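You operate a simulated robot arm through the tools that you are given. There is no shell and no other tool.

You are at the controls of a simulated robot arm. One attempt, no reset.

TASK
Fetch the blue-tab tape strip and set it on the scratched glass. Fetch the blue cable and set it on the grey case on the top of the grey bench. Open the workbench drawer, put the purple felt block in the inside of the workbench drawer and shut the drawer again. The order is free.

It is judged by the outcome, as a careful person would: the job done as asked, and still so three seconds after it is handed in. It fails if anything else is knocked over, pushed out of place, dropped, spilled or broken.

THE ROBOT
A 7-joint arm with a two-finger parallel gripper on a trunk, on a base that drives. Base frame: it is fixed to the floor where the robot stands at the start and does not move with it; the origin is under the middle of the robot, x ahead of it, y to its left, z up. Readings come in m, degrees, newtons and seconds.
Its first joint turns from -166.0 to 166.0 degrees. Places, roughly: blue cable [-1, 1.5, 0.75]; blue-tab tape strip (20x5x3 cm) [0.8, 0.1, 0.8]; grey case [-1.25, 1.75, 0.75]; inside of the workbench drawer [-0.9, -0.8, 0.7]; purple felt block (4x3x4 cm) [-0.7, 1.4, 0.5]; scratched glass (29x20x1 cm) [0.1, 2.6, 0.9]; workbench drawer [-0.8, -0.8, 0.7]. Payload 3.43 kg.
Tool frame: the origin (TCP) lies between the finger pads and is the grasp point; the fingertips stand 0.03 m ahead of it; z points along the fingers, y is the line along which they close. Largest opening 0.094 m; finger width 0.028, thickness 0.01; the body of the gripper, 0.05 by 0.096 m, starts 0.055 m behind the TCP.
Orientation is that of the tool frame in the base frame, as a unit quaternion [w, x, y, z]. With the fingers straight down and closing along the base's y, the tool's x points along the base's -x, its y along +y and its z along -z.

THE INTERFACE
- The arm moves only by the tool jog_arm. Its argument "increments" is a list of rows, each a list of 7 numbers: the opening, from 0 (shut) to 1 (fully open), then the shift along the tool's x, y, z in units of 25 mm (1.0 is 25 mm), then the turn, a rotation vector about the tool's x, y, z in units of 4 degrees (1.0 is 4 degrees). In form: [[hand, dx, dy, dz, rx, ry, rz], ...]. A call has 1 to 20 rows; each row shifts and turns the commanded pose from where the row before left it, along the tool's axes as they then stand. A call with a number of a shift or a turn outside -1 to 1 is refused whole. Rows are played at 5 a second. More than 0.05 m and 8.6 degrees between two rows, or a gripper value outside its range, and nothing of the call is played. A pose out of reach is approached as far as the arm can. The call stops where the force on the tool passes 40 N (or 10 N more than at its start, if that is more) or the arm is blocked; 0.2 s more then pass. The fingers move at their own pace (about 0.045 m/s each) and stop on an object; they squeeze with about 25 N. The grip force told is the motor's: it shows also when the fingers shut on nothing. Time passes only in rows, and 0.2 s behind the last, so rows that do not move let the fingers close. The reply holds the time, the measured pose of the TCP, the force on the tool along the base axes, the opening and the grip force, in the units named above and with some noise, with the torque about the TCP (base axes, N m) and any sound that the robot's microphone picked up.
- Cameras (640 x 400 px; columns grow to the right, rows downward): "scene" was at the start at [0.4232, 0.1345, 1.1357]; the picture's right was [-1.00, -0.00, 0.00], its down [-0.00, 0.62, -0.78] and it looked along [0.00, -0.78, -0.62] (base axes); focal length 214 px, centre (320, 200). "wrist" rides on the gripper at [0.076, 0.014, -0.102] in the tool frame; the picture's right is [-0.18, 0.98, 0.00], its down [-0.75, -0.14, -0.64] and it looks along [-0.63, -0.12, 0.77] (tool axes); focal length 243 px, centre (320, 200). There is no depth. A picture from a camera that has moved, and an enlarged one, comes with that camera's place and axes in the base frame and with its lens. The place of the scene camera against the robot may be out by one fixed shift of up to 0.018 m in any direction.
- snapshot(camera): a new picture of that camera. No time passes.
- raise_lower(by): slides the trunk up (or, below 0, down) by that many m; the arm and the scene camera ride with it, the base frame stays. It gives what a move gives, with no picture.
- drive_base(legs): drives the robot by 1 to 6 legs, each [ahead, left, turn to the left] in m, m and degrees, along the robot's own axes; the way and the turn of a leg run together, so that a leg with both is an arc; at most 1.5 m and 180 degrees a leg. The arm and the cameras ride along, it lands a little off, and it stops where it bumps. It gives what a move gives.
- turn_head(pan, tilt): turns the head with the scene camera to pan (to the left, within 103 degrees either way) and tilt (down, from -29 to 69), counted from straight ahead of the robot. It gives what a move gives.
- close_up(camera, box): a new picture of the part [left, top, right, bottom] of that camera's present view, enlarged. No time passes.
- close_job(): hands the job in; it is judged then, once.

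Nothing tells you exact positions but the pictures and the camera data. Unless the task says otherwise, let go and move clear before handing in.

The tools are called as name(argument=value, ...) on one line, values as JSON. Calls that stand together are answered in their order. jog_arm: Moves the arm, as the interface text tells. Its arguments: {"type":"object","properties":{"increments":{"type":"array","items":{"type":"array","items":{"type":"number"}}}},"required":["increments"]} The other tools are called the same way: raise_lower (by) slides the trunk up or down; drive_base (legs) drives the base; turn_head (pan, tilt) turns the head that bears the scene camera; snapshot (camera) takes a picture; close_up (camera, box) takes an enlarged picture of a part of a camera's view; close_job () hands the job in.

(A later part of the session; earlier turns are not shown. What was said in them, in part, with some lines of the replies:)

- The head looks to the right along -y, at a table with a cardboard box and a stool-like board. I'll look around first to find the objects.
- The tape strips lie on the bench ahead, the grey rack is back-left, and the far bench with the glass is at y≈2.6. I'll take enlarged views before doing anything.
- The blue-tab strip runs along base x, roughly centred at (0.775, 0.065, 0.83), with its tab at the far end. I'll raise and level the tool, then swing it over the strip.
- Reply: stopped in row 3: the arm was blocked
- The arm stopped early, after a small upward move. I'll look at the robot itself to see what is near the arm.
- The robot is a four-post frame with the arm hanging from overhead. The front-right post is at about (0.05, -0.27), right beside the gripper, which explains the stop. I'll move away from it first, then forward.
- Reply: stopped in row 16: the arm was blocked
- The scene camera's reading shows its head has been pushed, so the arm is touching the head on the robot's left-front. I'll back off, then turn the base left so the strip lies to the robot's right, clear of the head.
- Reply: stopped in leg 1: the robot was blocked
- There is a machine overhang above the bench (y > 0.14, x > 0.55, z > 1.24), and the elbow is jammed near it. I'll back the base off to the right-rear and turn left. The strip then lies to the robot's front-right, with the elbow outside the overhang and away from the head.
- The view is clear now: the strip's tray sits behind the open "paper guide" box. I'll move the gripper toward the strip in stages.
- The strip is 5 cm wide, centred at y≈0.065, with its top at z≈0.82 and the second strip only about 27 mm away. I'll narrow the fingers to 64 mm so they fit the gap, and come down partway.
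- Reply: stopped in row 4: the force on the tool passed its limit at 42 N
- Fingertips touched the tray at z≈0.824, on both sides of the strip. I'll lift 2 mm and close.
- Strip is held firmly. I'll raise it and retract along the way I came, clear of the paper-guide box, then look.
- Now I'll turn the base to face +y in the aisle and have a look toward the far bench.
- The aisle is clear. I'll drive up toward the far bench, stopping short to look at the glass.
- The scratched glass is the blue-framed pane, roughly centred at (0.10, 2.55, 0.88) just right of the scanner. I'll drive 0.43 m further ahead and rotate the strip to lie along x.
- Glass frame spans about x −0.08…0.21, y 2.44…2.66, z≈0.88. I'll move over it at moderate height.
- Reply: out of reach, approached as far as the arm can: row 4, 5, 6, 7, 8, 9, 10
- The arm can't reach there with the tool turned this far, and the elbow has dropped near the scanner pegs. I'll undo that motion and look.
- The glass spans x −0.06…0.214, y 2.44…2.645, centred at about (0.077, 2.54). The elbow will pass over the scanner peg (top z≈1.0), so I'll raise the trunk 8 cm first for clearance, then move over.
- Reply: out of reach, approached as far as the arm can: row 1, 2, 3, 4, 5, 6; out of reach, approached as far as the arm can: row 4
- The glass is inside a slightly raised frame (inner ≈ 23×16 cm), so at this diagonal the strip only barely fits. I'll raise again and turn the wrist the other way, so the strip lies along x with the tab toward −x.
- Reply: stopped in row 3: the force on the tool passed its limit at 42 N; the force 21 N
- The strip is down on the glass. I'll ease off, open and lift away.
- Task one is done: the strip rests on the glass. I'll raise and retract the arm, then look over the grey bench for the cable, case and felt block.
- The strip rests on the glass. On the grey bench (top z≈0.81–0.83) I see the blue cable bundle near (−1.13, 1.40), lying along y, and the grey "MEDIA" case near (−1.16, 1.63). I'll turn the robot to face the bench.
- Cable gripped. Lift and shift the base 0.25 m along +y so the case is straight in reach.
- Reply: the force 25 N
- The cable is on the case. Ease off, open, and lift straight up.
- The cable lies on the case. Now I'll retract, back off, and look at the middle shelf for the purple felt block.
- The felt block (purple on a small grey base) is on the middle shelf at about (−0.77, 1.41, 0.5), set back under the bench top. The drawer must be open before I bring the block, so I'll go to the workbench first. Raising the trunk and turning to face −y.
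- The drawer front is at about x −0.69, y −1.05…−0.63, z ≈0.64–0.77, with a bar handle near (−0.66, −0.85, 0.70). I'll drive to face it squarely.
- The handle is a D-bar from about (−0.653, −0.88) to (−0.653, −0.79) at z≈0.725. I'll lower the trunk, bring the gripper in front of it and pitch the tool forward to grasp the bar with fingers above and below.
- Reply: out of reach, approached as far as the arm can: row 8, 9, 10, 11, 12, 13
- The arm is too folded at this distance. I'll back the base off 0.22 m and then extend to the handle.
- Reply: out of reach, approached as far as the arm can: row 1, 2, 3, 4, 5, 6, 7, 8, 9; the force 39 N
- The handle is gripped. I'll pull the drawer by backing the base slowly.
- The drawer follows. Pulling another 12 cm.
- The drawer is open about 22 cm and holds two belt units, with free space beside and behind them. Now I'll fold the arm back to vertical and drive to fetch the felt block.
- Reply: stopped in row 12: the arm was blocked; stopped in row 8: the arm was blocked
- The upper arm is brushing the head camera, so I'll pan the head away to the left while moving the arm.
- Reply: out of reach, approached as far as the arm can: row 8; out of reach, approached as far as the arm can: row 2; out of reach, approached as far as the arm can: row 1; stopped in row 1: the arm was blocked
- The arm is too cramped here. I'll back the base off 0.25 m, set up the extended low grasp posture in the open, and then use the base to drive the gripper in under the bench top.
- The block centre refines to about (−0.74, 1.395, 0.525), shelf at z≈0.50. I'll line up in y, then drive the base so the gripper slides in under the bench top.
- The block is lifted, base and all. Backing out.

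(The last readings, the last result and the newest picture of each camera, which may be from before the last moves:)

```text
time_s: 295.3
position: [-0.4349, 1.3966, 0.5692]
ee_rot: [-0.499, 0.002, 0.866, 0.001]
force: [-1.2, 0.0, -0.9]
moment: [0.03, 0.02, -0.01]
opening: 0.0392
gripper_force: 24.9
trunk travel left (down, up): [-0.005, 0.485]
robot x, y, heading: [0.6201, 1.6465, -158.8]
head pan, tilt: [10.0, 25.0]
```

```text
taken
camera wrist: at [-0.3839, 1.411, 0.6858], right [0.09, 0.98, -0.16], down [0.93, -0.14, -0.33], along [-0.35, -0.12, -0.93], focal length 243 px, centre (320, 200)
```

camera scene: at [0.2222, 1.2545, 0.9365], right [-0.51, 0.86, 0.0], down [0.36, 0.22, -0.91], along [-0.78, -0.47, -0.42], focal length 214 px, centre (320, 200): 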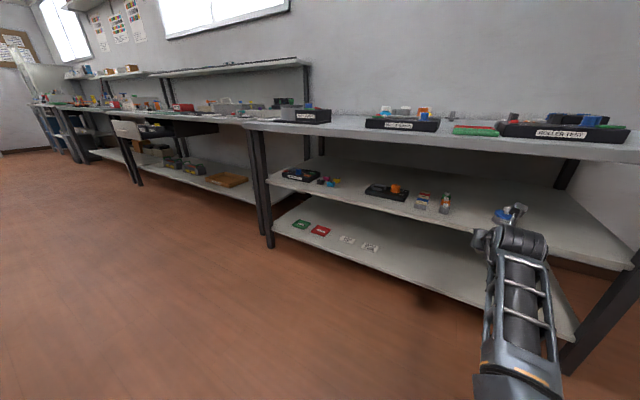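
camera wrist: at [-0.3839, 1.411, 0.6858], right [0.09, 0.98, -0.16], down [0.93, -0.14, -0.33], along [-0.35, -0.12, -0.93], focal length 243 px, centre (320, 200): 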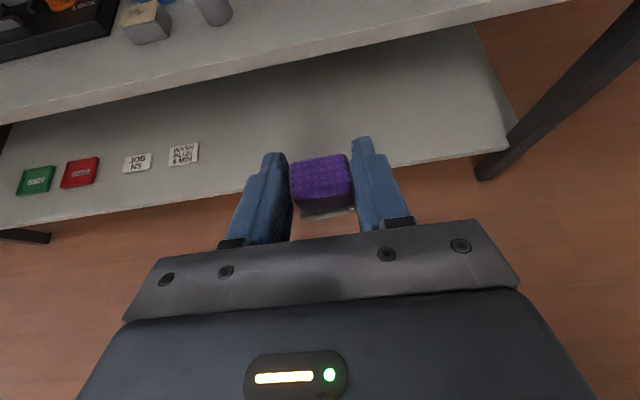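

The block is out. I'll raise the trunk to carry it high, then drive back toward the open drawer.

raise_lower(by=0.45)

drive_base(legs=[[0.25, 0.05, 0], [0, 0, 69]])

turn_head(pan=0, tilt=25)

snapshot(camera="scene")

```text
refused: 0.45 is not a number from -0.4 to 0.4
```

```text
time_s: 300.2
position: [0.2578, 0.4425, 0.5739]
ee_rot: [-0.413, -0.488, 0.714, -0.285]
force: [-0.4, 0.6, 0.1]
moment: [-0.02, 0.03, 0.0]
opening: 0.0354
gripper_force: 25.3
trunk travel left (down, up): [-0.005, 0.485]
robot x, y, heading: [0.3981, 1.5133, -90.4]
head pan, tilt: [10.0, 25.0]
```

```text
time_s: 300.9
position: [0.2584, 0.4426, 0.5729]
ee_rot: [-0.412, -0.489, 0.714, -0.284]
force: [-0.3, -0.5, -0.5]
moment: [0.03, 0.04, -0.01]
opening: 0.0353
gripper_force: 25.1
trunk travel left (down, up): [-0.005, 0.485]
robot x, y, heading: [0.403, 1.513, -90.1]
head pan, tilt: [0.0, 25.0]
```

```text
taken
camera scene: at [0.6165, 1.0068, 0.9389], right [-1.0, 0.0, 0.0], down [0.0, 0.42, -0.91], along [0.0, -0.91, -0.42], focal length 214 px, centre (320, 200)
```

scene: 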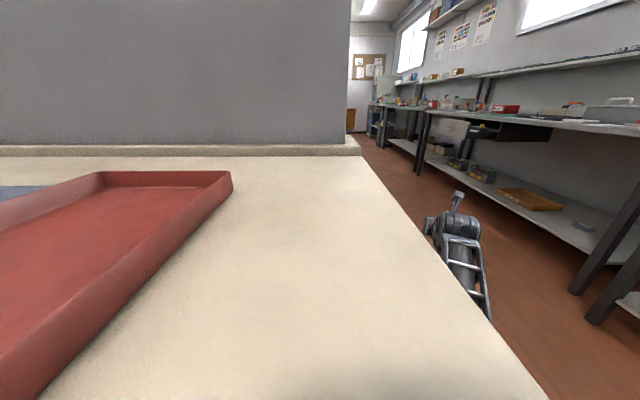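

The raise was refused for size, but the swing happened in free aisle space with nothing touched. Raising now in an allowed step, then moving to the aisle's centre.

raise_lower(by=0.4)

snapshot(camera="wrist")

drive_base(legs=[[0, -0.4, 0]])

snapshot(camera="scene")

```text
time_s: 304.7
position: [0.2568, 0.4415, 0.9675]
ee_rot: [-0.412, -0.489, 0.715, -0.282]
force: [-0.6, -0.7, -1.2]
moment: [0.03, -0.01, 0.02]
opening: 0.0353
gripper_force: 25.0
trunk travel left (down, up): [-0.405, 0.085]
robot x, y, heading: [0.4021, 1.5142, -90.1]
head pan, tilt: [0.0, 25.0]
```

```text
taken
camera wrist: at [0.2627, 0.4936, 1.0857], right [-0.88, 0.44, -0.16], down [0.47, 0.82, -0.33], along [-0.01, -0.37, -0.93], focal length 243 px, centre (320, 200)
```

wrist: 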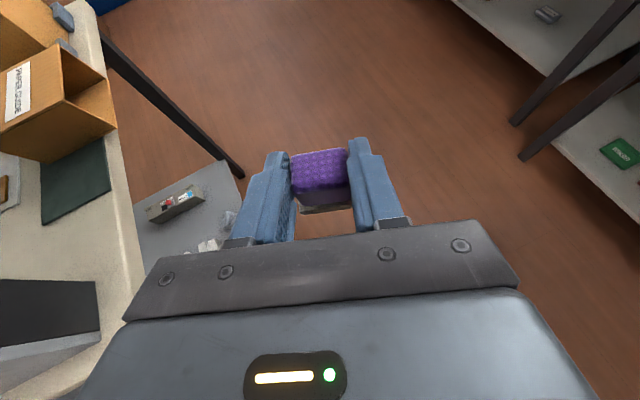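

```text
time_s: 307.2
position: [-0.1413, 0.4413, 0.9688]
ee_rot: [-0.412, -0.49, 0.714, -0.284]
force: [0.3, -0.3, -0.4]
moment: [0.01, 0.02, -0.01]
opening: 0.0353
gripper_force: 25.3
trunk travel left (down, up): [-0.405, 0.085]
robot x, y, heading: [0.0021, 1.5139, -90.0]
head pan, tilt: [0.0, 25.0]
```

```text
taken
camera scene: at [0.2169, 1.0051, 1.3365], right [-1.0, 0.0, 0.0], down [0.0, 0.42, -0.91], along [0.0, -0.91, -0.42], focal length 214 px, centre (320, 200)
```

scene: 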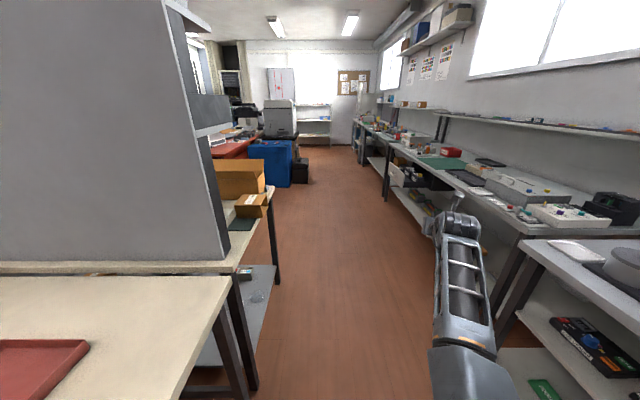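

drive_base(legs=[[1.3, 0, 0], [1.22, 0, 0]])

snapshot(camera="scene")

```text
time_s: 319.5
position: [-0.1102, -2.0854, 0.9686]
ee_rot: [-0.411, -0.494, 0.711, -0.286]
force: [0.1, 0.0, -0.8]
moment: [0.02, -0.01, -0.02]
opening: 0.0353
gripper_force: 24.6
trunk travel left (down, up): [-0.405, 0.085]
robot x, y, heading: [0.0139, -1.0137, -89.5]
head pan, tilt: [0.0, 25.0]
```

```text
taken
camera scene: at [0.2396, -1.5176, 1.3365], right [-1.0, -0.01, 0.0], down [-0.01, 0.42, -0.91], along [0.01, -0.91, -0.42], focal length 214 px, centre (320, 200)
```

scene: 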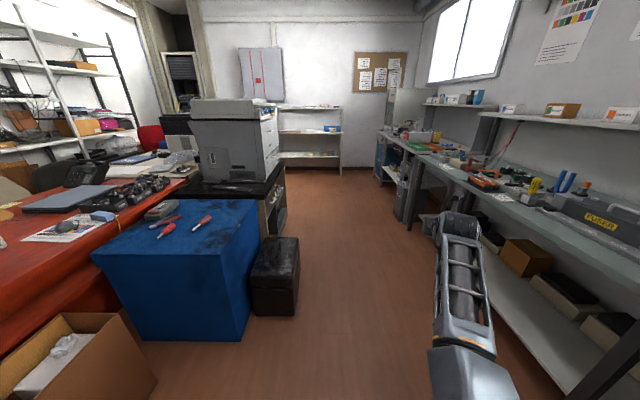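

drive_base(legs=[[0, 0.45, 0], [0, 0, -90.5]])

turn_head(pan=-15, tilt=40)

snapshot(camera="scene")

snapshot(camera="wrist")

```text
time_s: 326.1
position: [-0.6013, -0.8679, 0.9681]
ee_rot: [-0.492, 0.158, 0.851, 0.09]
force: [-0.3, -0.4, -0.6]
moment: [0.0, -0.01, 0.01]
opening: 0.0353
gripper_force: 25.3
trunk travel left (down, up): [-0.405, 0.085]
robot x, y, heading: [0.4724, -1.0088, -179.8]
head pan, tilt: [0.0, 25.0]
```

```text
time_s: 326.9
position: [-0.6013, -0.8678, 0.9686]
ee_rot: [-0.492, 0.156, 0.852, 0.09]
force: [-0.2, 0.8, -0.8]
moment: [0.01, -0.04, -0.03]
opening: 0.0354
gripper_force: 25.0
trunk travel left (down, up): [-0.405, 0.085]
robot x, y, heading: [0.4733, -1.0046, -179.7]
head pan, tilt: [-15.0, 40.0]
```

```text
taken
camera scene: at [-0.031, -1.1954, 1.3132], right [0.25, 0.97, 0.0], down [0.62, -0.16, -0.77], along [-0.74, 0.2, -0.64], focal length 214 px, centre (320, 200)
```

scene: 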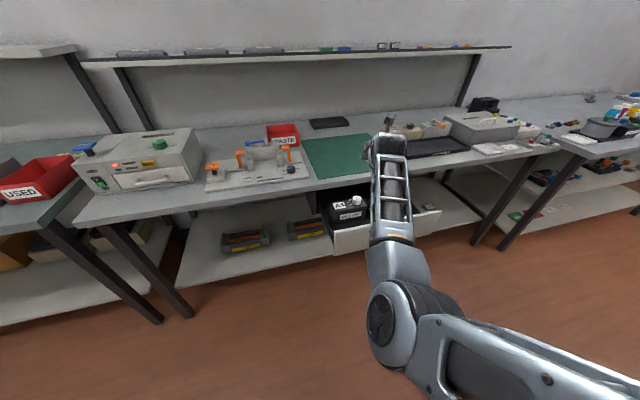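

```text
taken
camera wrist: at [-0.5487, -0.8728, 1.0857], right [0.44, 0.89, -0.16], down [0.82, -0.46, -0.33], along [-0.37, 0.01, -0.93], focal length 243 px, centre (320, 200)
```

wrist: 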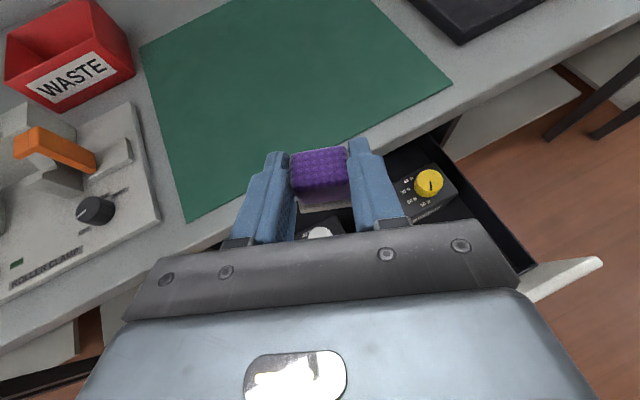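

drive_base(legs=[[-0.1, -0.08, 0]])

snapshot(camera="wrist")

close_up(camera="wrist", box=[120, 0, 440, 200])

close_up(camera="scene", box=[280, 150, 440, 260])

```text
time_s: 328.2
position: [-0.5017, -0.7869, 0.9701]
ee_rot: [-0.491, 0.157, 0.852, 0.09]
force: [0.1, -0.1, -0.4]
moment: [0.0, -0.01, -0.05]
opening: 0.0352
gripper_force: 25.4
trunk travel left (down, up): [-0.405, 0.085]
robot x, y, heading: [0.5694, -0.9223, -179.6]
head pan, tilt: [-15.0, 40.0]
```

```text
taken
camera wrist: at [-0.449, -0.7914, 1.0857], right [0.44, 0.89, -0.16], down [0.82, -0.46, -0.33], along [-0.37, 0.01, -0.93], focal length 243 px, centre (320, 200)
```

wrist: 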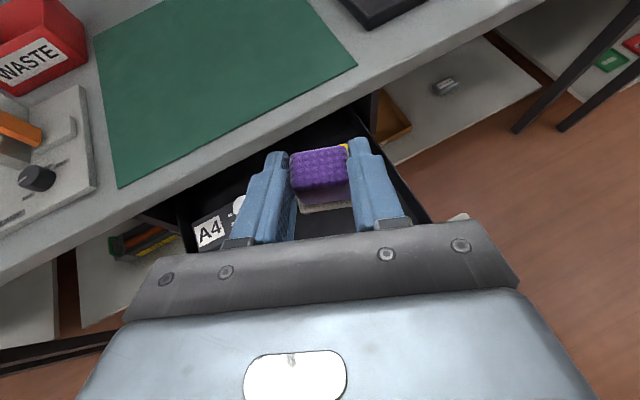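

```text
2.00 times, centred on (280, 100) of wrist
camera zoom: at [-0.449, -0.7914, 1.0857], right [0.44, 0.89, -0.16], down [0.82, -0.46, -0.33], along [-0.37, 0.01, -0.93], focal length 485 px, centre (400, 400)
```

zoom: 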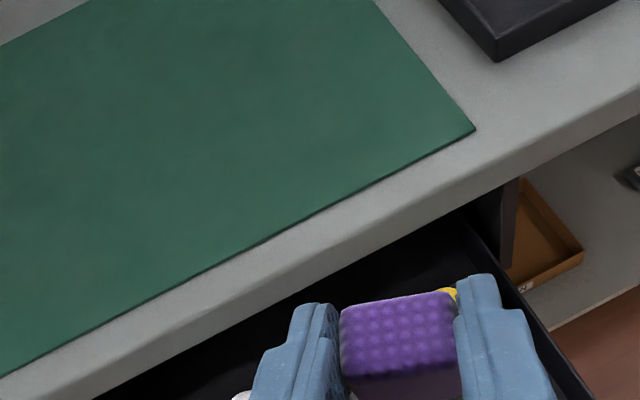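

```text
3.64 times, centred on (360, 205) of scene
camera zoom: at [0.0688, -1.1139, 1.3131], right [0.26, 0.97, 0.0], down [0.62, -0.16, -0.77], along [-0.74, 0.2, -0.64], focal length 780 px, centre (174, 182)
```

zoom: 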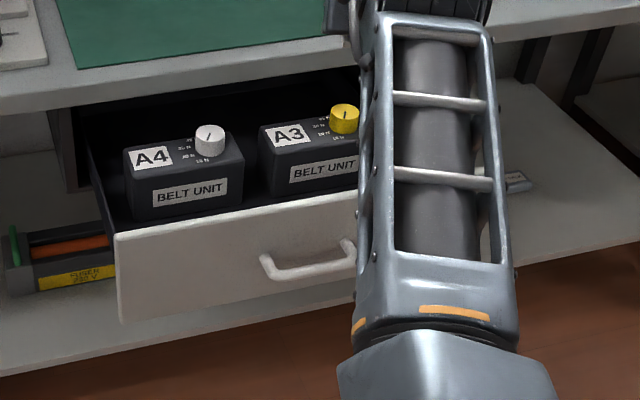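

Units' fronts are at x≈−0.56 and the drawer's front panel inner face at x≈−0.50, so there's a 6 cm free strip in front of the units. I'll stand the tool up nearer vertical to lower the block there.

jog_arm(increments=[[0, 0, 0, 0, 0, -1, 0], [0, 0, 0, 0, 0, -1, 0], [0, 0, 0, 0, 0, -1, 0], [0, 0, 0, 0, 0, -1, 0], [0, 0, 0, 0, 0, -1, 0], [0, 0, 0, 0, 0, -1, 0]])

snapshot(camera="scene")

snapshot(camera="wrist")

```text
time_s: 329.6
position: [-0.5018, -0.7872, 0.9692]
ee_rot: [-0.303, 0.172, 0.936, 0.055]
force: [0.5, 0.1, -0.1]
moment: [-0.01, 0.03, 0.03]
opening: 0.0353
gripper_force: 24.8
trunk travel left (down, up): [-0.405, 0.085]
robot x, y, heading: [0.5697, -0.9253, -179.8]
head pan, tilt: [-15.0, 40.0]
```

```text
taken
camera scene: at [0.0689, -1.1139, 1.3131], right [0.26, 0.97, 0.0], down [0.62, -0.16, -0.77], along [-0.74, 0.2, -0.64], focal length 214 px, centre (320, 200)
```

scene: 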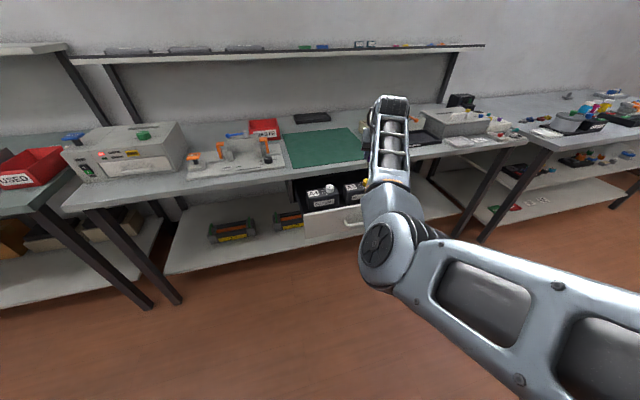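

```text
taken
camera wrist: at [-0.4977, -0.7729, 1.096], right [0.49, 0.87, -0.11], down [0.87, -0.48, 0.08], along [0.01, -0.13, -0.99], focal length 243 px, centre (320, 200)
```

wrist: 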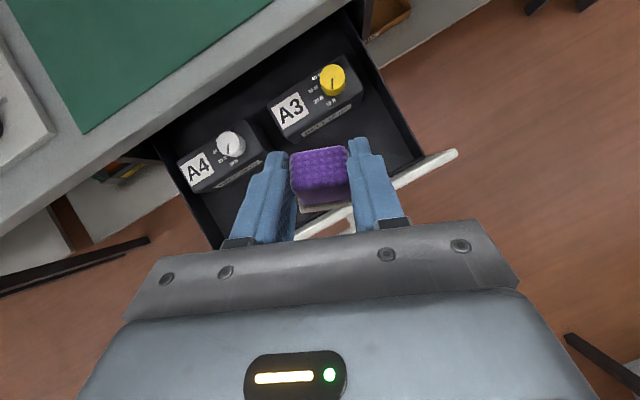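

jog_arm(increments=[[0, 0, 0, 0, 0, -1, 0], [0, 0, 0, 0, 0, -1, 0], [0, 0, 0, 0, 0, -1, 0], [0, 0, 0, 0, 0, -1, 0], [0, 0, 0, 0, 0, -1, 0], [0, 0, 0, 0, 0, 0, -1], [0, 0, 0, 0, 0, 0, -1], [0, 0, 0, 0, 0, 0, -1], [0, 0, 0, 0, 0, 0, -1], [0, 0, 0, 0, 0, 0, -1]])

snapshot(camera="scene")

snapshot(camera="wrist")

```text
time_s: 331.8
position: [-0.5017, -0.7869, 0.9679]
ee_rot: [-0.13, 0.006, 0.99, 0.048]
force: [0.3, -0.5, 0.1]
moment: [0.01, 0.04, 0.02]
opening: 0.0354
gripper_force: 24.6
trunk travel left (down, up): [-0.405, 0.085]
robot x, y, heading: [0.5713, -0.925, -179.8]
head pan, tilt: [-15.0, 40.0]
```

```text
taken
camera scene: at [0.0688, -1.1139, 1.3131], right [0.26, 0.97, 0.0], down [0.62, -0.16, -0.77], along [-0.74, 0.2, -0.64], focal length 214 px, centre (320, 200)
```

scene: 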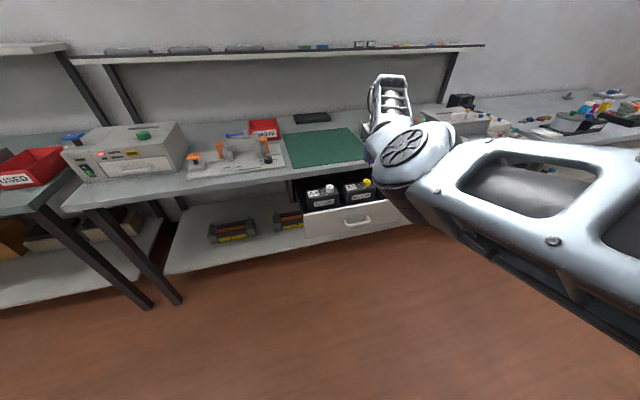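

```text
taken
camera wrist: at [-0.5481, -0.7823, 1.0879], right [0.2, 0.98, 0.04], down [0.89, -0.2, 0.41], along [0.41, -0.04, -0.91], focal length 243 px, centre (320, 200)
```

wrist: 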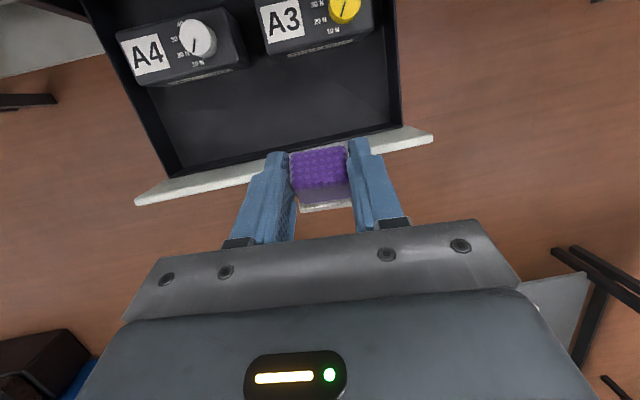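

jog_arm(increments=[[0, 0.54, -0.27, 0.12, 0.7, 0, 0], [0, 0.54, -0.27, 0.12, 0.7, 0, 0], [0, 0, 0, 0, 0, 0, 0]])

raise_lower(by=-0.16)

snapshot(camera="wrist")

close_up(camera="scene", box=[280, 80, 460, 210])

```text
time_s: 332.6
position: [-0.5285, -0.8, 0.9703]
ee_rot: [-0.132, 0.0, 0.991, -0.002]
force: [1.3, -0.6, -0.7]
moment: [0.01, 0.02, 0.02]
opening: 0.0351
gripper_force: 25.1
trunk travel left (down, up): [-0.405, 0.085]
robot x, y, heading: [0.5697, -0.9226, -179.8]
head pan, tilt: [-15.0, 40.0]
```

```text
time_s: 334.4
position: [-0.5292, -0.7997, 0.81]
ee_rot: [-0.131, 0.001, 0.991, -0.001]
force: [-0.4, -0.4, 0.2]
moment: [0.02, -0.01, 0.02]
opening: 0.0351
gripper_force: 25.1
trunk travel left (down, up): [-0.245, 0.245]
robot x, y, heading: [0.5725, -0.9261, -180.0]
head pan, tilt: [-15.0, 40.0]
```

```text
taken
camera wrist: at [-0.5761, -0.7855, 0.9278], right [0.18, 0.98, -0.05], down [0.89, -0.14, 0.42], along [0.41, -0.12, -0.9], focal length 243 px, centre (320, 200)
```

wrist: 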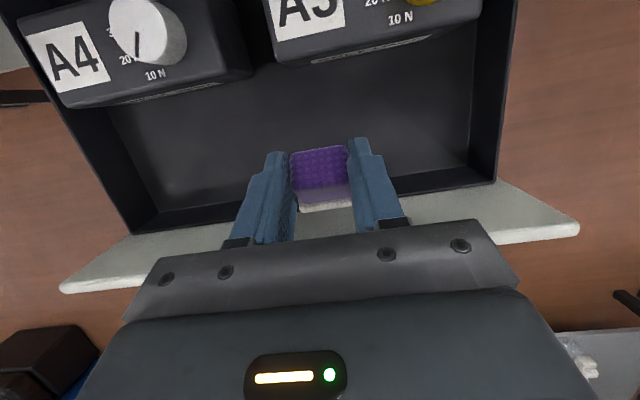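

```text
3.08 times, centred on (370, 145) of scene
camera zoom: at [0.0688, -1.1139, 1.1532], right [0.26, 0.97, 0.0], down [0.62, -0.16, -0.77], along [-0.74, 0.2, -0.64], focal length 660 px, centre (166, 369)
```

zoom: 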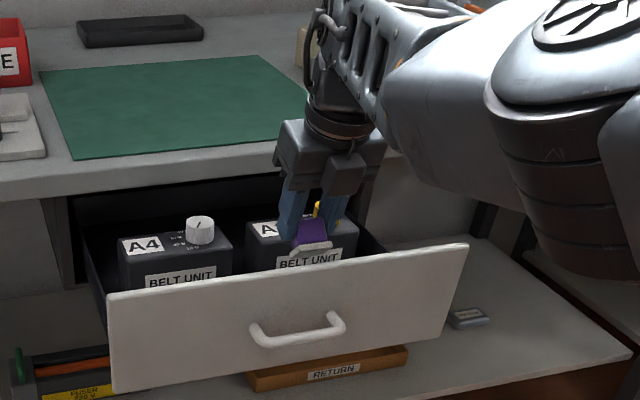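

jog_arm(increments=[[0, 0.65, 0, 0.15, 0, 0, 0], [0, 0, 0, 0, 0, 0, 0]])

raise_lower(by=-0.07)

snapshot(camera="wrist")

close_up(camera="scene", box=[280, 60, 460, 190])

```text
time_s: 335.0
position: [-0.5309, -0.8028, 0.8132]
ee_rot: [-0.132, 0.001, 0.991, 0.0]
force: [0.3, 0.3, -0.8]
moment: [-0.01, 0.01, 0.02]
opening: 0.0351
gripper_force: 25.4
out of reach, approached as far as the arm can: row 1
trunk travel left (down, up): [-0.245, 0.245]
robot x, y, heading: [0.5718, -0.9271, -179.7]
head pan, tilt: [-15.0, 40.0]
```

```text
time_s: 336.1
position: [-0.5311, -0.8019, 0.743]
ee_rot: [-0.131, 0.001, 0.991, 0.0]
force: [0.6, 0.0, -0.2]
moment: [0.0, 0.0, 0.02]
opening: 0.0352
gripper_force: 25.5
trunk travel left (down, up): [-0.175, 0.315]
robot x, y, heading: [0.5743, -0.9244, -179.8]
head pan, tilt: [-15.0, 40.0]
```

```text
taken
camera wrist: at [-0.5783, -0.7876, 0.862], right [0.18, 0.98, -0.05], down [0.89, -0.14, 0.42], along [0.41, -0.12, -0.9], focal length 243 px, centre (320, 200)
```

wrist: 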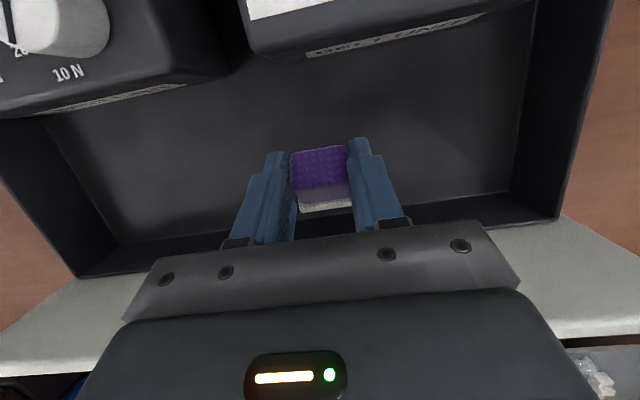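

```text
3.08 times, centred on (370, 125) of scene
camera zoom: at [0.0688, -1.1139, 1.0832], right [0.26, 0.97, 0.0], down [0.62, -0.16, -0.77], along [-0.74, 0.2, -0.64], focal length 660 px, centre (166, 431)
```

zoom: 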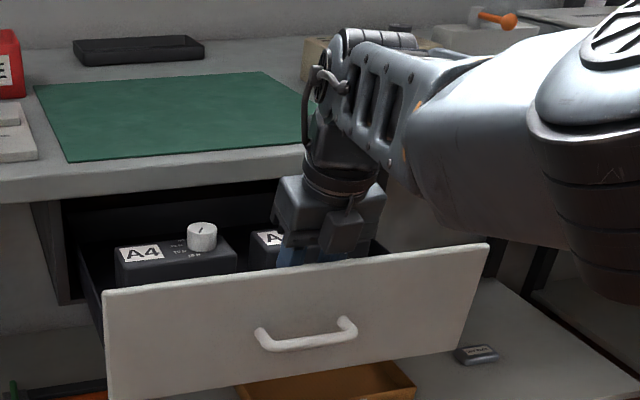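

raise_lower(by=-0.02)

raise_lower(by=-0.008)

snapshot(camera="wrist")

```text
time_s: 336.7
position: [-0.5313, -0.8018, 0.7236]
ee_rot: [-0.131, 0.001, 0.991, -0.001]
force: [0.0, 0.4, -1.1]
moment: [-0.04, -0.01, -0.01]
opening: 0.035
gripper_force: 25.0
trunk travel left (down, up): [-0.155, 0.335]
robot x, y, heading: [0.5714, -0.9249, -179.7]
head pan, tilt: [-15.0, 40.0]
```

```text
time_s: 337.3
position: [-0.5325, -0.8024, 0.7195]
ee_rot: [-0.133, 0.001, 0.991, 0.0]
force: [-0.5, -1.0, 16.9]
moment: [0.09, -0.42, -0.03]
opening: 0.0352
gripper_force: 24.6
trunk travel left (down, up): [-0.147, 0.343]
robot x, y, heading: [0.5698, -0.9263, -180.1]
head pan, tilt: [-15.0, 40.0]
```

```text
taken
camera wrist: at [-0.5784, -0.7876, 0.8368], right [0.18, 0.98, -0.05], down [0.9, -0.14, 0.42], along [0.41, -0.12, -0.91], focal length 243 px, centre (320, 200)
```

wrist: 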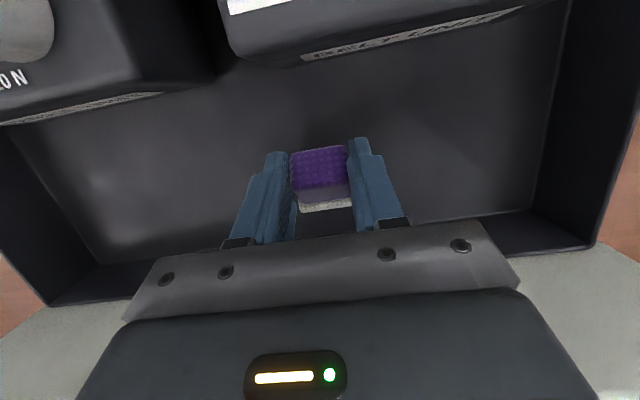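

The block touches the drawer floor. Release and rise.

jog_arm(increments=[[0.45, 0, 0, 0, 0, 0, 0], [0.6, 0, 0, 0, 0, 0, 0], [0.6, 0, 0, 0, 0, 0, 0], [0.6, 0, 0, 0, 0, 0, 0]])

raise_lower(by=0.2)

snapshot(camera="wrist")

```text
time_s: 338.3
position: [-0.5312, -0.8015, 0.7155]
ee_rot: [-0.132, 0.001, 0.991, -0.001]
force: [-0.9, -0.2, 0.2]
moment: [-0.03, 0.01, -0.01]
opening: 0.0565
gripper_force: 0.1
trunk travel left (down, up): [-0.147, 0.343]
robot x, y, heading: [0.5756, -0.9239, -179.9]
head pan, tilt: [-15.0, 40.0]
```

```text
time_s: 340.5
position: [-0.5318, -0.8018, 0.9162]
ee_rot: [-0.132, 0.002, 0.991, 0.0]
force: [-0.9, 0.1, -0.4]
moment: [0.01, 0.03, -0.01]
opening: 0.0563
gripper_force: 0.1
trunk travel left (down, up): [-0.347, 0.143]
robot x, y, heading: [0.5708, -0.9276, -179.8]
head pan, tilt: [-15.0, 40.0]
```

```text
taken
camera wrist: at [-0.5782, -0.7876, 1.0338], right [0.18, 0.98, -0.05], down [0.89, -0.14, 0.42], along [0.41, -0.12, -0.9], focal length 243 px, centre (320, 200)
```

wrist: 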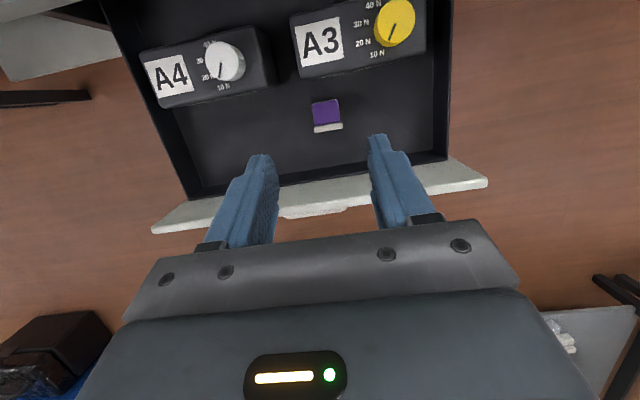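

The block lies in the drawer, in front of the units. Next, I'll pitch the tool forward with fingers closed, back off, and push the drawer front shut.

jog_arm(increments=[[0.3, 0, 0, 0, 0, 1, 0], [0.1, 0, 0, 0, 0, 1, 0], [0, 0, 0, 0, 0, 1, 0], [0, 0, 0, 0, 0, 1, 0], [0, 0, 0, 0, 0, 1, 0], [0, 0, 0, 0, 0, 1, 0], [0, 0, 0, 0, 0, 1, 0], [0, 0, 0, 0, 0, 1, 0], [0, 0, 0, 0, 0, 1, 0], [0, 0, 0, 0, 0, 1, 0], [0, 0, 0, 0, 0, 1, 0], [0, 0, 1, 0, 0, 0, 0], [0, 0, 0.7, 0, 0, 0, 0]])

drive_base(legs=[[-0.16, 0, 0]])

snapshot(camera="wrist")

snapshot(camera="scene")

```text
time_s: 343.3
position: [-0.5318, -0.7596, 0.9146]
ee_rot: [-0.494, 0.001, 0.869, 0.001]
force: [0.2, -0.5, -0.6]
moment: [0.01, -0.04, 0.0]
opening: 0.0
gripper_force: 24.7
trunk travel left (down, up): [-0.347, 0.143]
robot x, y, heading: [0.5771, -0.9215, -179.7]
head pan, tilt: [-15.0, 40.0]
```

```text
time_s: 344.7
position: [-0.3707, -0.7565, 0.9145]
ee_rot: [-0.492, 0.001, 0.87, 0.0]
force: [0.4, 0.4, 0.0]
moment: [0.01, -0.04, -0.02]
opening: 0.0
gripper_force: 25.3
trunk travel left (down, up): [-0.347, 0.143]
robot x, y, heading: [0.7318, -0.9269, -179.9]
head pan, tilt: [-15.0, 40.0]
```

```text
taken
camera wrist: at [-0.3214, -0.7427, 1.0329], right [0.1, 0.98, -0.16], down [0.94, -0.14, -0.32], along [-0.33, -0.12, -0.94], focal length 243 px, centre (320, 200)
```

wrist: 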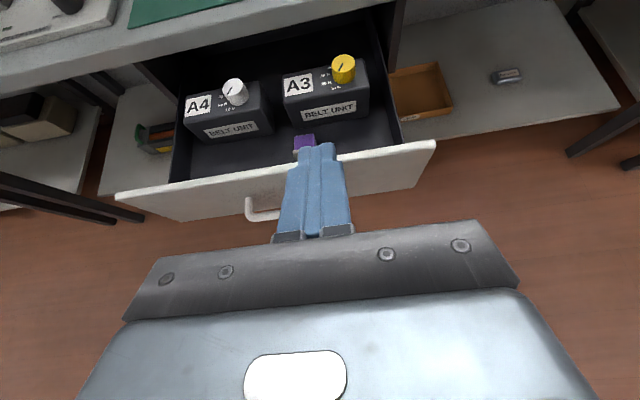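

```text
taken
camera scene: at [0.2291, -1.1127, 1.2551], right [0.26, 0.97, 0.0], down [0.62, -0.17, -0.77], along [-0.74, 0.2, -0.64], focal length 214 px, centre (320, 200)
```

scene: 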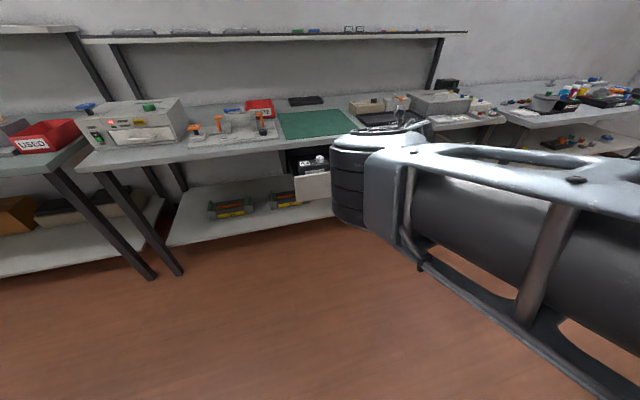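

raise_lower(by=-0.17)

snapshot(camera="wrist")

```text
time_s: 346.6
position: [-0.3707, -0.757, 0.7439]
ee_rot: [-0.493, 0.002, 0.87, 0.001]
force: [0.1, 0.3, 0.2]
moment: [0.0, 0.0, 0.0]
opening: 0.0
gripper_force: 25.0
trunk travel left (down, up): [-0.177, 0.313]
robot x, y, heading: [0.732, -0.9269, -179.9]
head pan, tilt: [-15.0, 40.0]
```

```text
taken
camera wrist: at [-0.3214, -0.7427, 0.8629], right [0.1, 0.98, -0.16], down [0.94, -0.14, -0.32], along [-0.33, -0.12, -0.94], focal length 243 px, centre (320, 200)
```

wrist: 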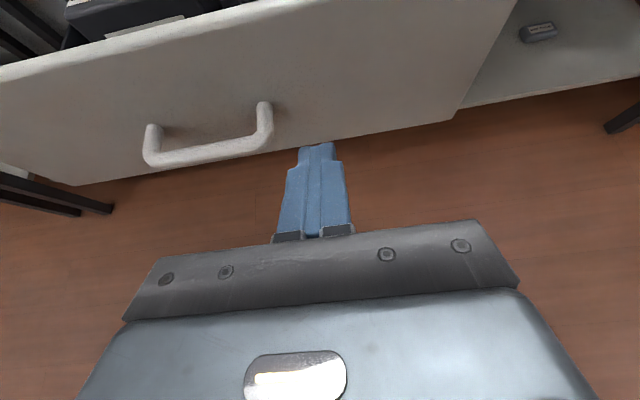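

drive_base(legs=[[0.15, 0, 0]])

snapshot(camera="wrist")

```text
time_s: 348.0
position: [-0.5216, -0.7572, 0.7438]
ee_rot: [-0.494, 0.001, 0.87, 0.0]
force: [0.2, -0.4, -1.0]
moment: [-0.05, -0.04, -0.01]
opening: 0.0001
gripper_force: 25.0
trunk travel left (down, up): [-0.177, 0.313]
robot x, y, heading: [0.5803, -0.9277, -180.0]
head pan, tilt: [-15.0, 40.0]
```

```text
taken
camera wrist: at [-0.4729, -0.743, 0.8628], right [0.1, 0.98, -0.16], down [0.94, -0.14, -0.32], along [-0.33, -0.12, -0.94], focal length 243 px, centre (320, 200)
```

wrist: 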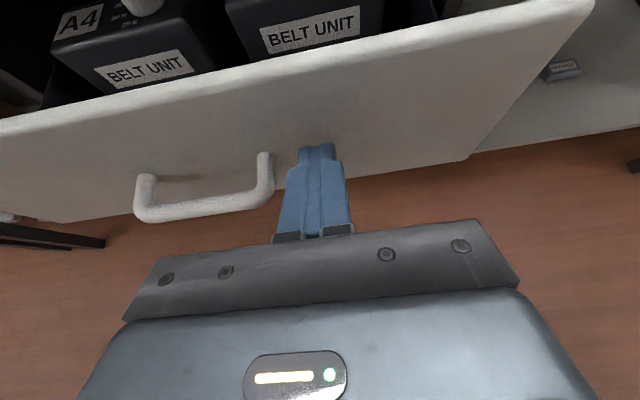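

drive_base(legs=[[0.11, 0, 0]])

snapshot(camera="wrist")

snapshot(camera="scene")

```text
time_s: 349.2
position: [-0.6316, -0.7552, 0.7456]
ee_rot: [-0.494, 0.002, 0.87, 0.001]
force: [-0.3, 0.2, 0.2]
moment: [-0.03, 0.0, 0.0]
opening: 0.0
gripper_force: 24.7
trunk travel left (down, up): [-0.177, 0.313]
robot x, y, heading: [0.4706, -0.9251, -180.0]
head pan, tilt: [-15.0, 40.0]
```

```text
taken
camera wrist: at [-0.5832, -0.742, 0.8627], right [0.1, 0.98, -0.16], down [0.94, -0.15, -0.32], along [-0.33, -0.12, -0.94], focal length 243 px, centre (320, 200)
```

wrist: 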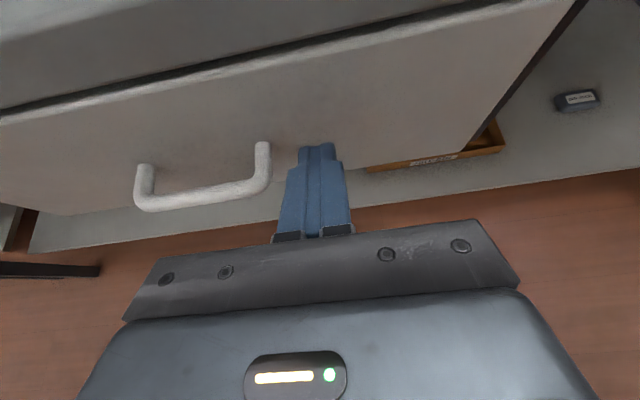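

```text
taken
camera scene: at [-0.0331, -1.1125, 1.0851], right [0.26, 0.97, 0.0], down [0.62, -0.17, -0.77], along [-0.74, 0.2, -0.64], focal length 214 px, centre (320, 200)
```

scene: 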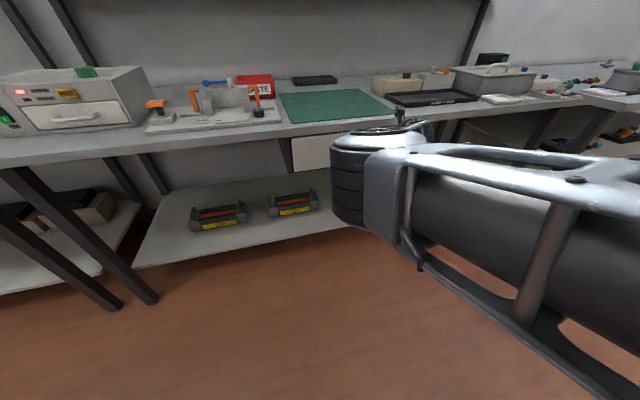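

drive_base(legs=[[0.02, 0, 0]])

drive_base(legs=[[0.01, 0, 0]])

snapshot(camera="wrist")

close_up(camera="scene", box=[260, 110, 360, 190])

```text
time_s: 350.1
position: [-0.6456, -0.7549, 0.7429]
ee_rot: [-0.49, 0.002, 0.871, 0.0]
force: [2.0, 0.6, 1.8]
moment: [0.0, 0.03, 0.03]
opening: 0.0
gripper_force: 25.7
trunk travel left (down, up): [-0.177, 0.313]
robot x, y, heading: [0.4554, -0.9235, -179.8]
head pan, tilt: [-15.0, 40.0]
stopped in leg 1: the force on the tool passed its limit at 79 N (the readings are from after the stop); the commanded pose is now the measured one
```

```text
time_s: 350.8
position: [-0.6461, -0.7536, 0.7406]
ee_rot: [-0.489, 0.002, 0.872, -0.001]
force: [3.6, -0.5, 0.9]
moment: [0.0, 0.05, -0.05]
opening: 0.0
gripper_force: 24.7
trunk travel left (down, up): [-0.177, 0.313]
robot x, y, heading: [0.4517, -0.9243, -180.2]
head pan, tilt: [-15.0, 40.0]
stopped in leg 1: the force on the tool passed its limit at 71 N (the readings are from after the stop); the commanded pose is now the measured one
```

```text
taken
camera wrist: at [-0.5984, -0.7388, 0.8588], right [0.1, 0.98, -0.16], down [0.94, -0.15, -0.31], along [-0.32, -0.12, -0.94], focal length 243 px, centre (320, 200)
```

wrist: 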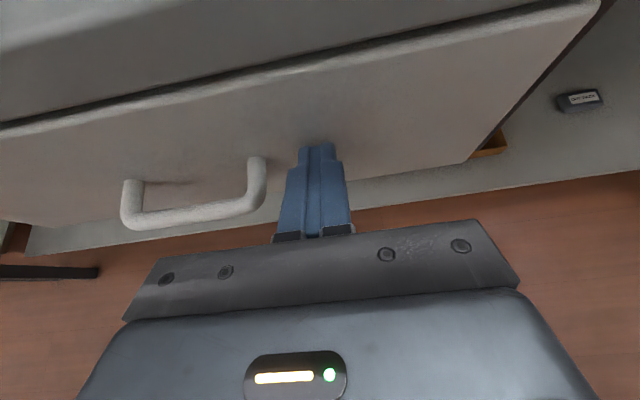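

```text
5.00 times, centred on (310, 150) of scene
camera zoom: at [-0.0516, -1.1126, 1.085], right [0.26, 0.97, 0.0], down [0.62, -0.17, -0.77], along [-0.74, 0.2, -0.64], focal length 1072 px, centre (370, 450)
```

zoom: 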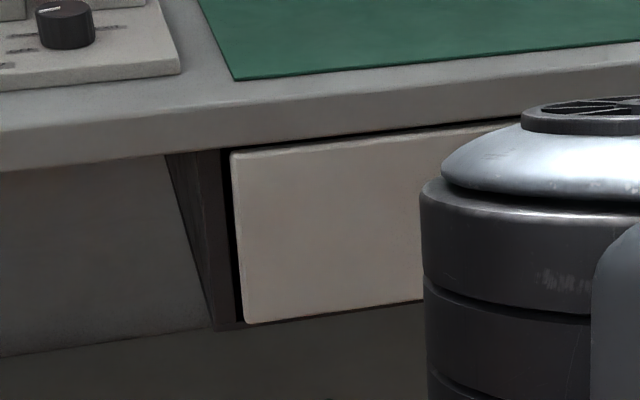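

The drawer hit its stop — it's shut. I'll back away and verify everything.

drive_base(legs=[[-0.2, 0, 0]])

raise_lower(by=0.3)

snapshot(camera="wrist")

turn_head(pan=-35, tilt=35)

snapshot(camera="scene")

```text
time_s: 352.4
position: [-0.4467, -0.7519, 0.7408]
ee_rot: [-0.489, 0.002, 0.872, 0.0]
force: [-0.2, 0.9, 0.0]
moment: [0.0, 0.0, 0.0]
opening: 0.0
gripper_force: 24.9
trunk travel left (down, up): [-0.177, 0.313]
robot x, y, heading: [0.6495, -0.9262, 179.9]
head pan, tilt: [-15.0, 40.0]
```

```text
time_s: 355.4
position: [-0.4481, -0.7518, 1.0407]
ee_rot: [-0.488, 0.002, 0.873, 0.0]
force: [-0.3, 0.0, -0.4]
moment: [-0.01, 0.01, 0.01]
opening: 0.0
gripper_force: 25.2
trunk travel left (down, up): [-0.477, 0.013]
robot x, y, heading: [0.6469, -0.9245, 179.9]
head pan, tilt: [-15.0, 40.0]
```

```text
taken
camera wrist: at [-0.4001, -0.7372, 1.159], right [0.1, 0.98, -0.16], down [0.94, -0.15, -0.31], along [-0.32, -0.12, -0.94], focal length 243 px, centre (320, 200)
```

wrist: 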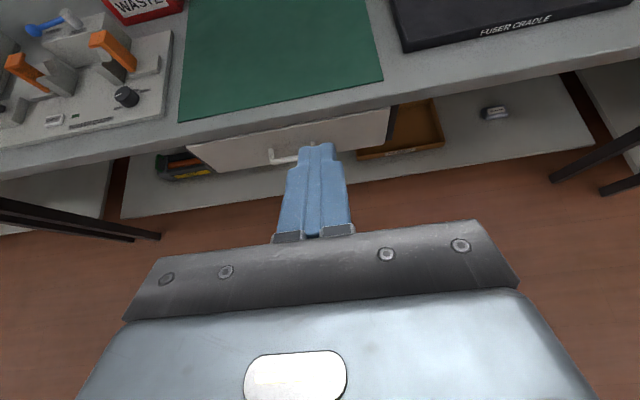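

```text
time_s: 356.2
position: [-0.449, -0.7509, 1.0411]
ee_rot: [-0.488, 0.004, 0.873, 0.001]
force: [0.4, -0.4, 0.0]
moment: [0.02, -0.02, 0.0]
opening: 0.0
gripper_force: 25.3
trunk travel left (down, up): [-0.477, 0.013]
robot x, y, heading: [0.6484, -0.9246, 180.0]
head pan, tilt: [-35.0, 35.0]
```

```text
taken
camera scene: at [0.1562, -1.0833, 1.3927], right [0.57, 0.82, 0.0], down [0.47, -0.33, -0.82], along [-0.67, 0.47, -0.57], focal length 214 px, centre (320, 200)
```

scene: 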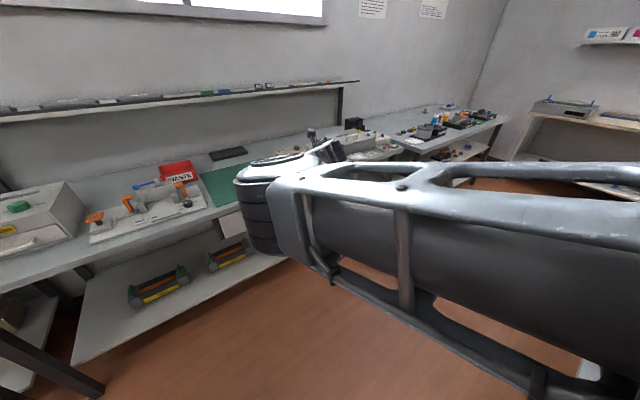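

The drawer is closed (handle back at its original x≈−0.652). Before handing in I want to check the middle shelf, since one carry move passed low near it. First I'll fold the arm.

turn_head(pan=60, tilt=30)

jog_arm(increments=[[0.3, 0, 0, 0, 0, -1, 0], [0.3, 0, 0, 0, 0, -1, 0], [0.3, 0, 0, 0, 0, -1, 0], [0.3, 0, 0, 0, 0, -1, 0], [0.3, 0, 0, 0, 0, -1, 0], [0.3, 0, 0, 0, 0, -1, 0], [0.3, 0, 0, 0, 0, -1, 0], [0.3, 0, 0, 0, 0, -1, 0], [0.3, 0, 0, 0, 0, -1, 0], [0.3, 0, 0, 0, 0, -1, 0], [0.3, 0, 0, 0, 0, -1, 0], [0.3, -1, 0.3, 0, 0, 0, 0], [0.3, -1, 0.3, 0, 0, 0, 0], [0.3, -1, 0.3, 0, 0, 0, 0], [0.3, -1, 0.3, 0, 0, 0, 0]])

jog_arm(increments=[[0.3, -1, 0.3, 0, 0, 0, 0], [0.3, -1, 0.3, 0, 0, 0, 0], [0.3, -1, 0.3, 0, 0, 0, 0], [0.3, -1, 0.3, 0, 0, 0, 0], [0.3, -1, 0.3, 0, 0, 0, 0], [0.3, -1, 0.3, 0, 0, 0, 0], [0.3, -1, 0, 0, 0, 0, 0]])

snapshot(camera="wrist")

```text
time_s: 357.9
position: [-0.4474, -0.7526, 1.041]
ee_rot: [-0.488, 0.003, 0.873, 0.0]
force: [0.4, 0.2, -0.5]
moment: [0.01, 0.01, 0.04]
opening: 0.0
gripper_force: 25.3
trunk travel left (down, up): [-0.477, 0.013]
robot x, y, heading: [0.6516, -0.9276, 179.7]
head pan, tilt: [60.0, 30.0]
```

```text
time_s: 361.1
position: [-0.3416, -0.7246, 1.0136]
ee_rot: [-0.126, 0.002, 0.992, -0.001]
force: [0.6, -0.5, 0.3]
moment: [-0.02, -0.03, -0.03]
opening: 0.0282
gripper_force: 0.0
out of reach, approached as far as the arm can: row 11
trunk travel left (down, up): [-0.477, 0.013]
robot x, y, heading: [0.6491, -0.9249, 180.2]
head pan, tilt: [60.0, 30.0]
```

```text
time_s: 362.7
position: [-0.1721, -0.6798, 0.9717]
ee_rot: [-0.125, 0.002, 0.992, 0.0]
force: [0.9, -0.5, -0.4]
moment: [-0.01, 0.0, 0.01]
opening: 0.028
gripper_force: 0.1
trunk travel left (down, up): [-0.477, 0.013]
robot x, y, heading: [0.6485, -0.924, 179.7]
head pan, tilt: [60.0, 30.0]
```

```text
taken
camera wrist: at [-0.2198, -0.6657, 1.0891], right [0.18, 0.98, -0.05], down [0.89, -0.14, 0.43], along [0.42, -0.12, -0.9], focal length 243 px, centre (320, 200)
```

wrist: 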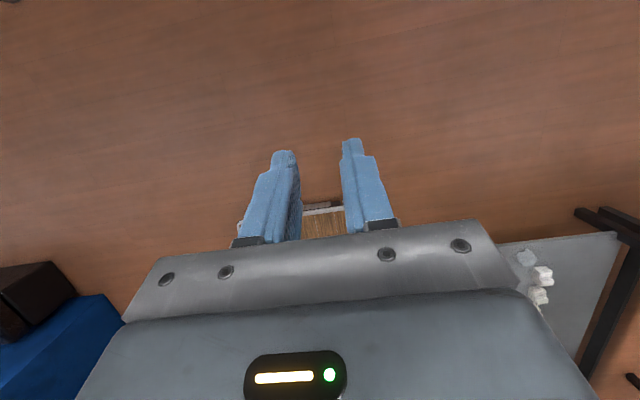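

jog_arm(increments=[[0.3, 0, 0, -1, 0, 0, 0], [0.3, 0, 0, -1, 0, 0, 0], [0.3, -1, 0, -1, 0, 0, 0]])

drive_base(legs=[[0.5, 0, 0], [0, 0, -89.7]])

drive_base(legs=[[0.3, 0.05, 0], [1.3, 0, 0]])

raise_lower(by=-0.25)

turn_head(pan=80, tilt=30)

snapshot(camera="scene")

```text
time_s: 363.5
position: [-0.1278, -0.6811, 1.0382]
ee_rot: [-0.126, 0.004, 0.992, 0.0]
force: [0.3, -0.1, -0.3]
moment: [0.0, -0.02, 0.0]
opening: 0.0281
gripper_force: 0.1
trunk travel left (down, up): [-0.477, 0.013]
robot x, y, heading: [0.6513, -0.9247, 179.9]
head pan, tilt: [60.0, 30.0]
```

```text
time_s: 370.2
position: [0.3886, -0.1446, 1.036]
ee_rot: [-0.089, 0.7, 0.703, 0.088]
force: [-0.4, 0.3, 0.6]
moment: [0.0, 0.0, 0.02]
opening: 0.0282
gripper_force: 0.1
trunk travel left (down, up): [-0.477, 0.013]
robot x, y, heading: [0.1548, -0.9277, 90.7]
head pan, tilt: [60.0, 30.0]
```

```text
time_s: 378.5
position: [0.317, 1.4579, 1.0372]
ee_rot: [-0.09, 0.698, 0.705, 0.087]
force: [-0.1, -0.1, -0.8]
moment: [-0.02, 0.0, 0.03]
opening: 0.0283
gripper_force: 0.0
trunk travel left (down, up): [-0.477, 0.013]
robot x, y, heading: [0.0807, 0.674, 90.4]
head pan, tilt: [60.0, 30.0]
```

```text
time_s: 381.0
position: [0.3183, 1.4579, 0.7875]
ee_rot: [-0.089, 0.699, 0.704, 0.087]
force: [0.4, -0.6, 0.1]
moment: [-0.01, 0.03, -0.02]
opening: 0.0282
gripper_force: 0.0
trunk travel left (down, up): [-0.227, 0.263]
robot x, y, heading: [0.0842, 0.6772, 90.7]
head pan, tilt: [60.0, 30.0]
```

```text
time_s: 381.9
position: [0.3176, 1.4575, 0.7865]
ee_rot: [-0.091, 0.698, 0.705, 0.087]
force: [0.0, 0.3, -0.3]
moment: [-0.03, 0.0, 0.03]
opening: 0.0282
gripper_force: 0.1
trunk travel left (down, up): [-0.227, 0.263]
robot x, y, heading: [0.0848, 0.6761, 90.4]
head pan, tilt: [80.0, 30.0]
```

```text
taken
camera scene: at [-0.2244, 1.1161, 1.1505], right [0.16, 0.99, 0.0], down [0.49, -0.08, -0.87], along [-0.85, 0.14, -0.5], focal length 214 px, centre (320, 200)
```

scene: 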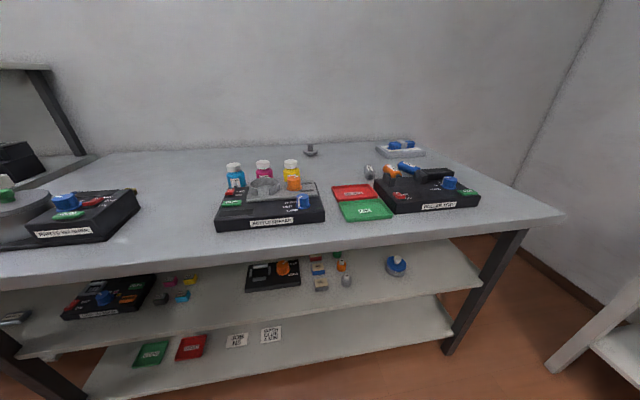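

close_up(camera="scene", box=[220, 230, 440, 340])

close_up(camera="scene", box=[340, 120, 500, 220])

close_up(camera="scene", box=[40, 250, 240, 375])

turn_head(pan=0, tilt=15)

snapshot(camera="scene")

```text
2.91 times, centred on (330, 285) of scene
camera zoom: at [-0.2244, 1.1161, 1.1505], right [0.16, 0.99, 0.0], down [0.49, -0.08, -0.87], along [-0.85, 0.14, -0.5], focal length 624 px, centre (291, -47)
```

zoom: 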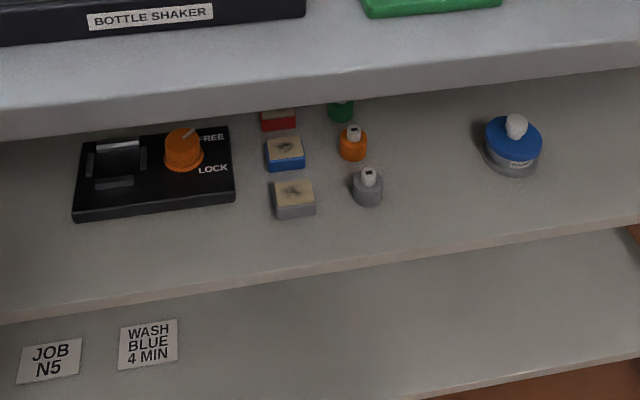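

```text
4.00 times, centred on (420, 170) of scene
camera zoom: at [-0.2244, 1.1161, 1.1505], right [0.16, 0.99, 0.0], down [0.49, -0.08, -0.87], along [-0.85, 0.14, -0.5], focal length 858 px, centre (-80, 320)
```

zoom: 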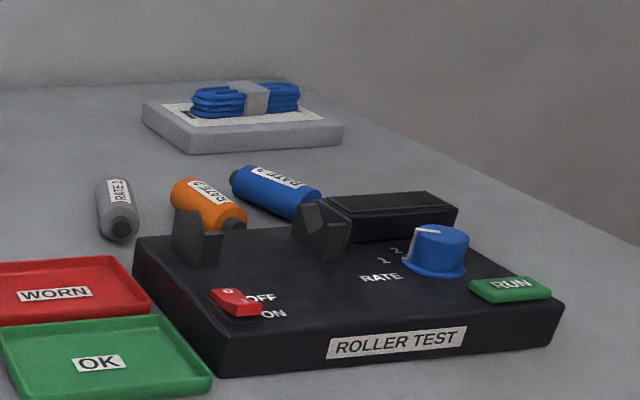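

```text
3.20 times, centred on (140, 312) of scene
camera zoom: at [-0.2244, 1.1161, 1.1505], right [0.16, 0.99, 0.0], down [0.49, -0.08, -0.87], along [-0.85, 0.14, -0.5], focal length 686 px, centre (896, -160)
```

zoom: 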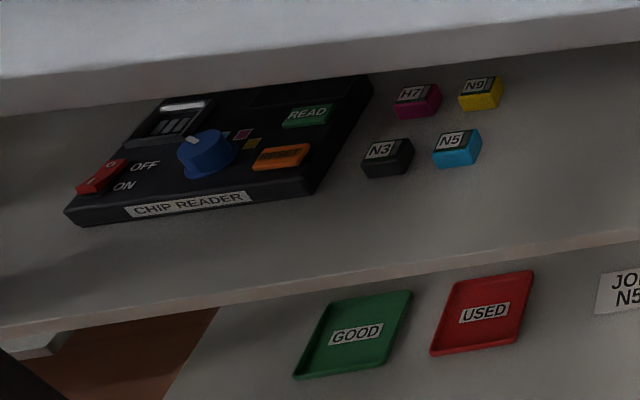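

```text
time_s: 383.4
position: [0.3174, 1.457, 0.7866]
ee_rot: [-0.089, 0.698, 0.705, 0.088]
force: [-0.2, -0.3, 0.0]
moment: [-0.01, 0.0, -0.01]
opening: 0.0282
gripper_force: 0.2
trunk travel left (down, up): [-0.227, 0.263]
robot x, y, heading: [0.0821, 0.6776, 90.6]
head pan, tilt: [0.0, 15.0]
```

```text
taken
camera scene: at [-0.1364, 1.1949, 1.1747], right [1.0, 0.01, 0.0], down [0.0, -0.26, -0.97], along [-0.01, 0.97, -0.26], focal length 214 px, centre (320, 200)
```

scene: 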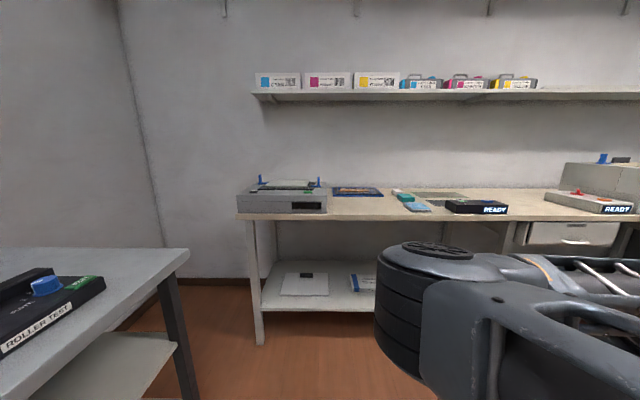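

All three jobs look done: the strip is on the glass, the cable is on the grey case, the block is in the shut drawer, and the shelf and bench items sit where they were. The gripper is empty and clear, so I'm handing in.

close_job()

```text
The job is handed in.
```

I finished all three tasks and handed the job in; the hand-in reply gave no result.

- **Tape strip:** the blue-tab strip lies along the length of the scratched glass, inside its raised frame. The glass may have shifted by a few millimetres when the fingers touched down.
- **Blue cable:** it rests on the grey "MEDIA" case on the grey bench.
- **Felt block:** it lies in the clear space at the front of the drawer. The drawer is pushed fully shut, with its handle back where it started. The block was released tilted and settled onto one side.

While I was carrying the block, a trunk raise was refused and the base then drove with the arm still low. It passed close to the middle shelf of the grey bench. I went back to check, and the items on that shelf and on the bench top look undisturbed. I saw nothing knocked over or dropped.
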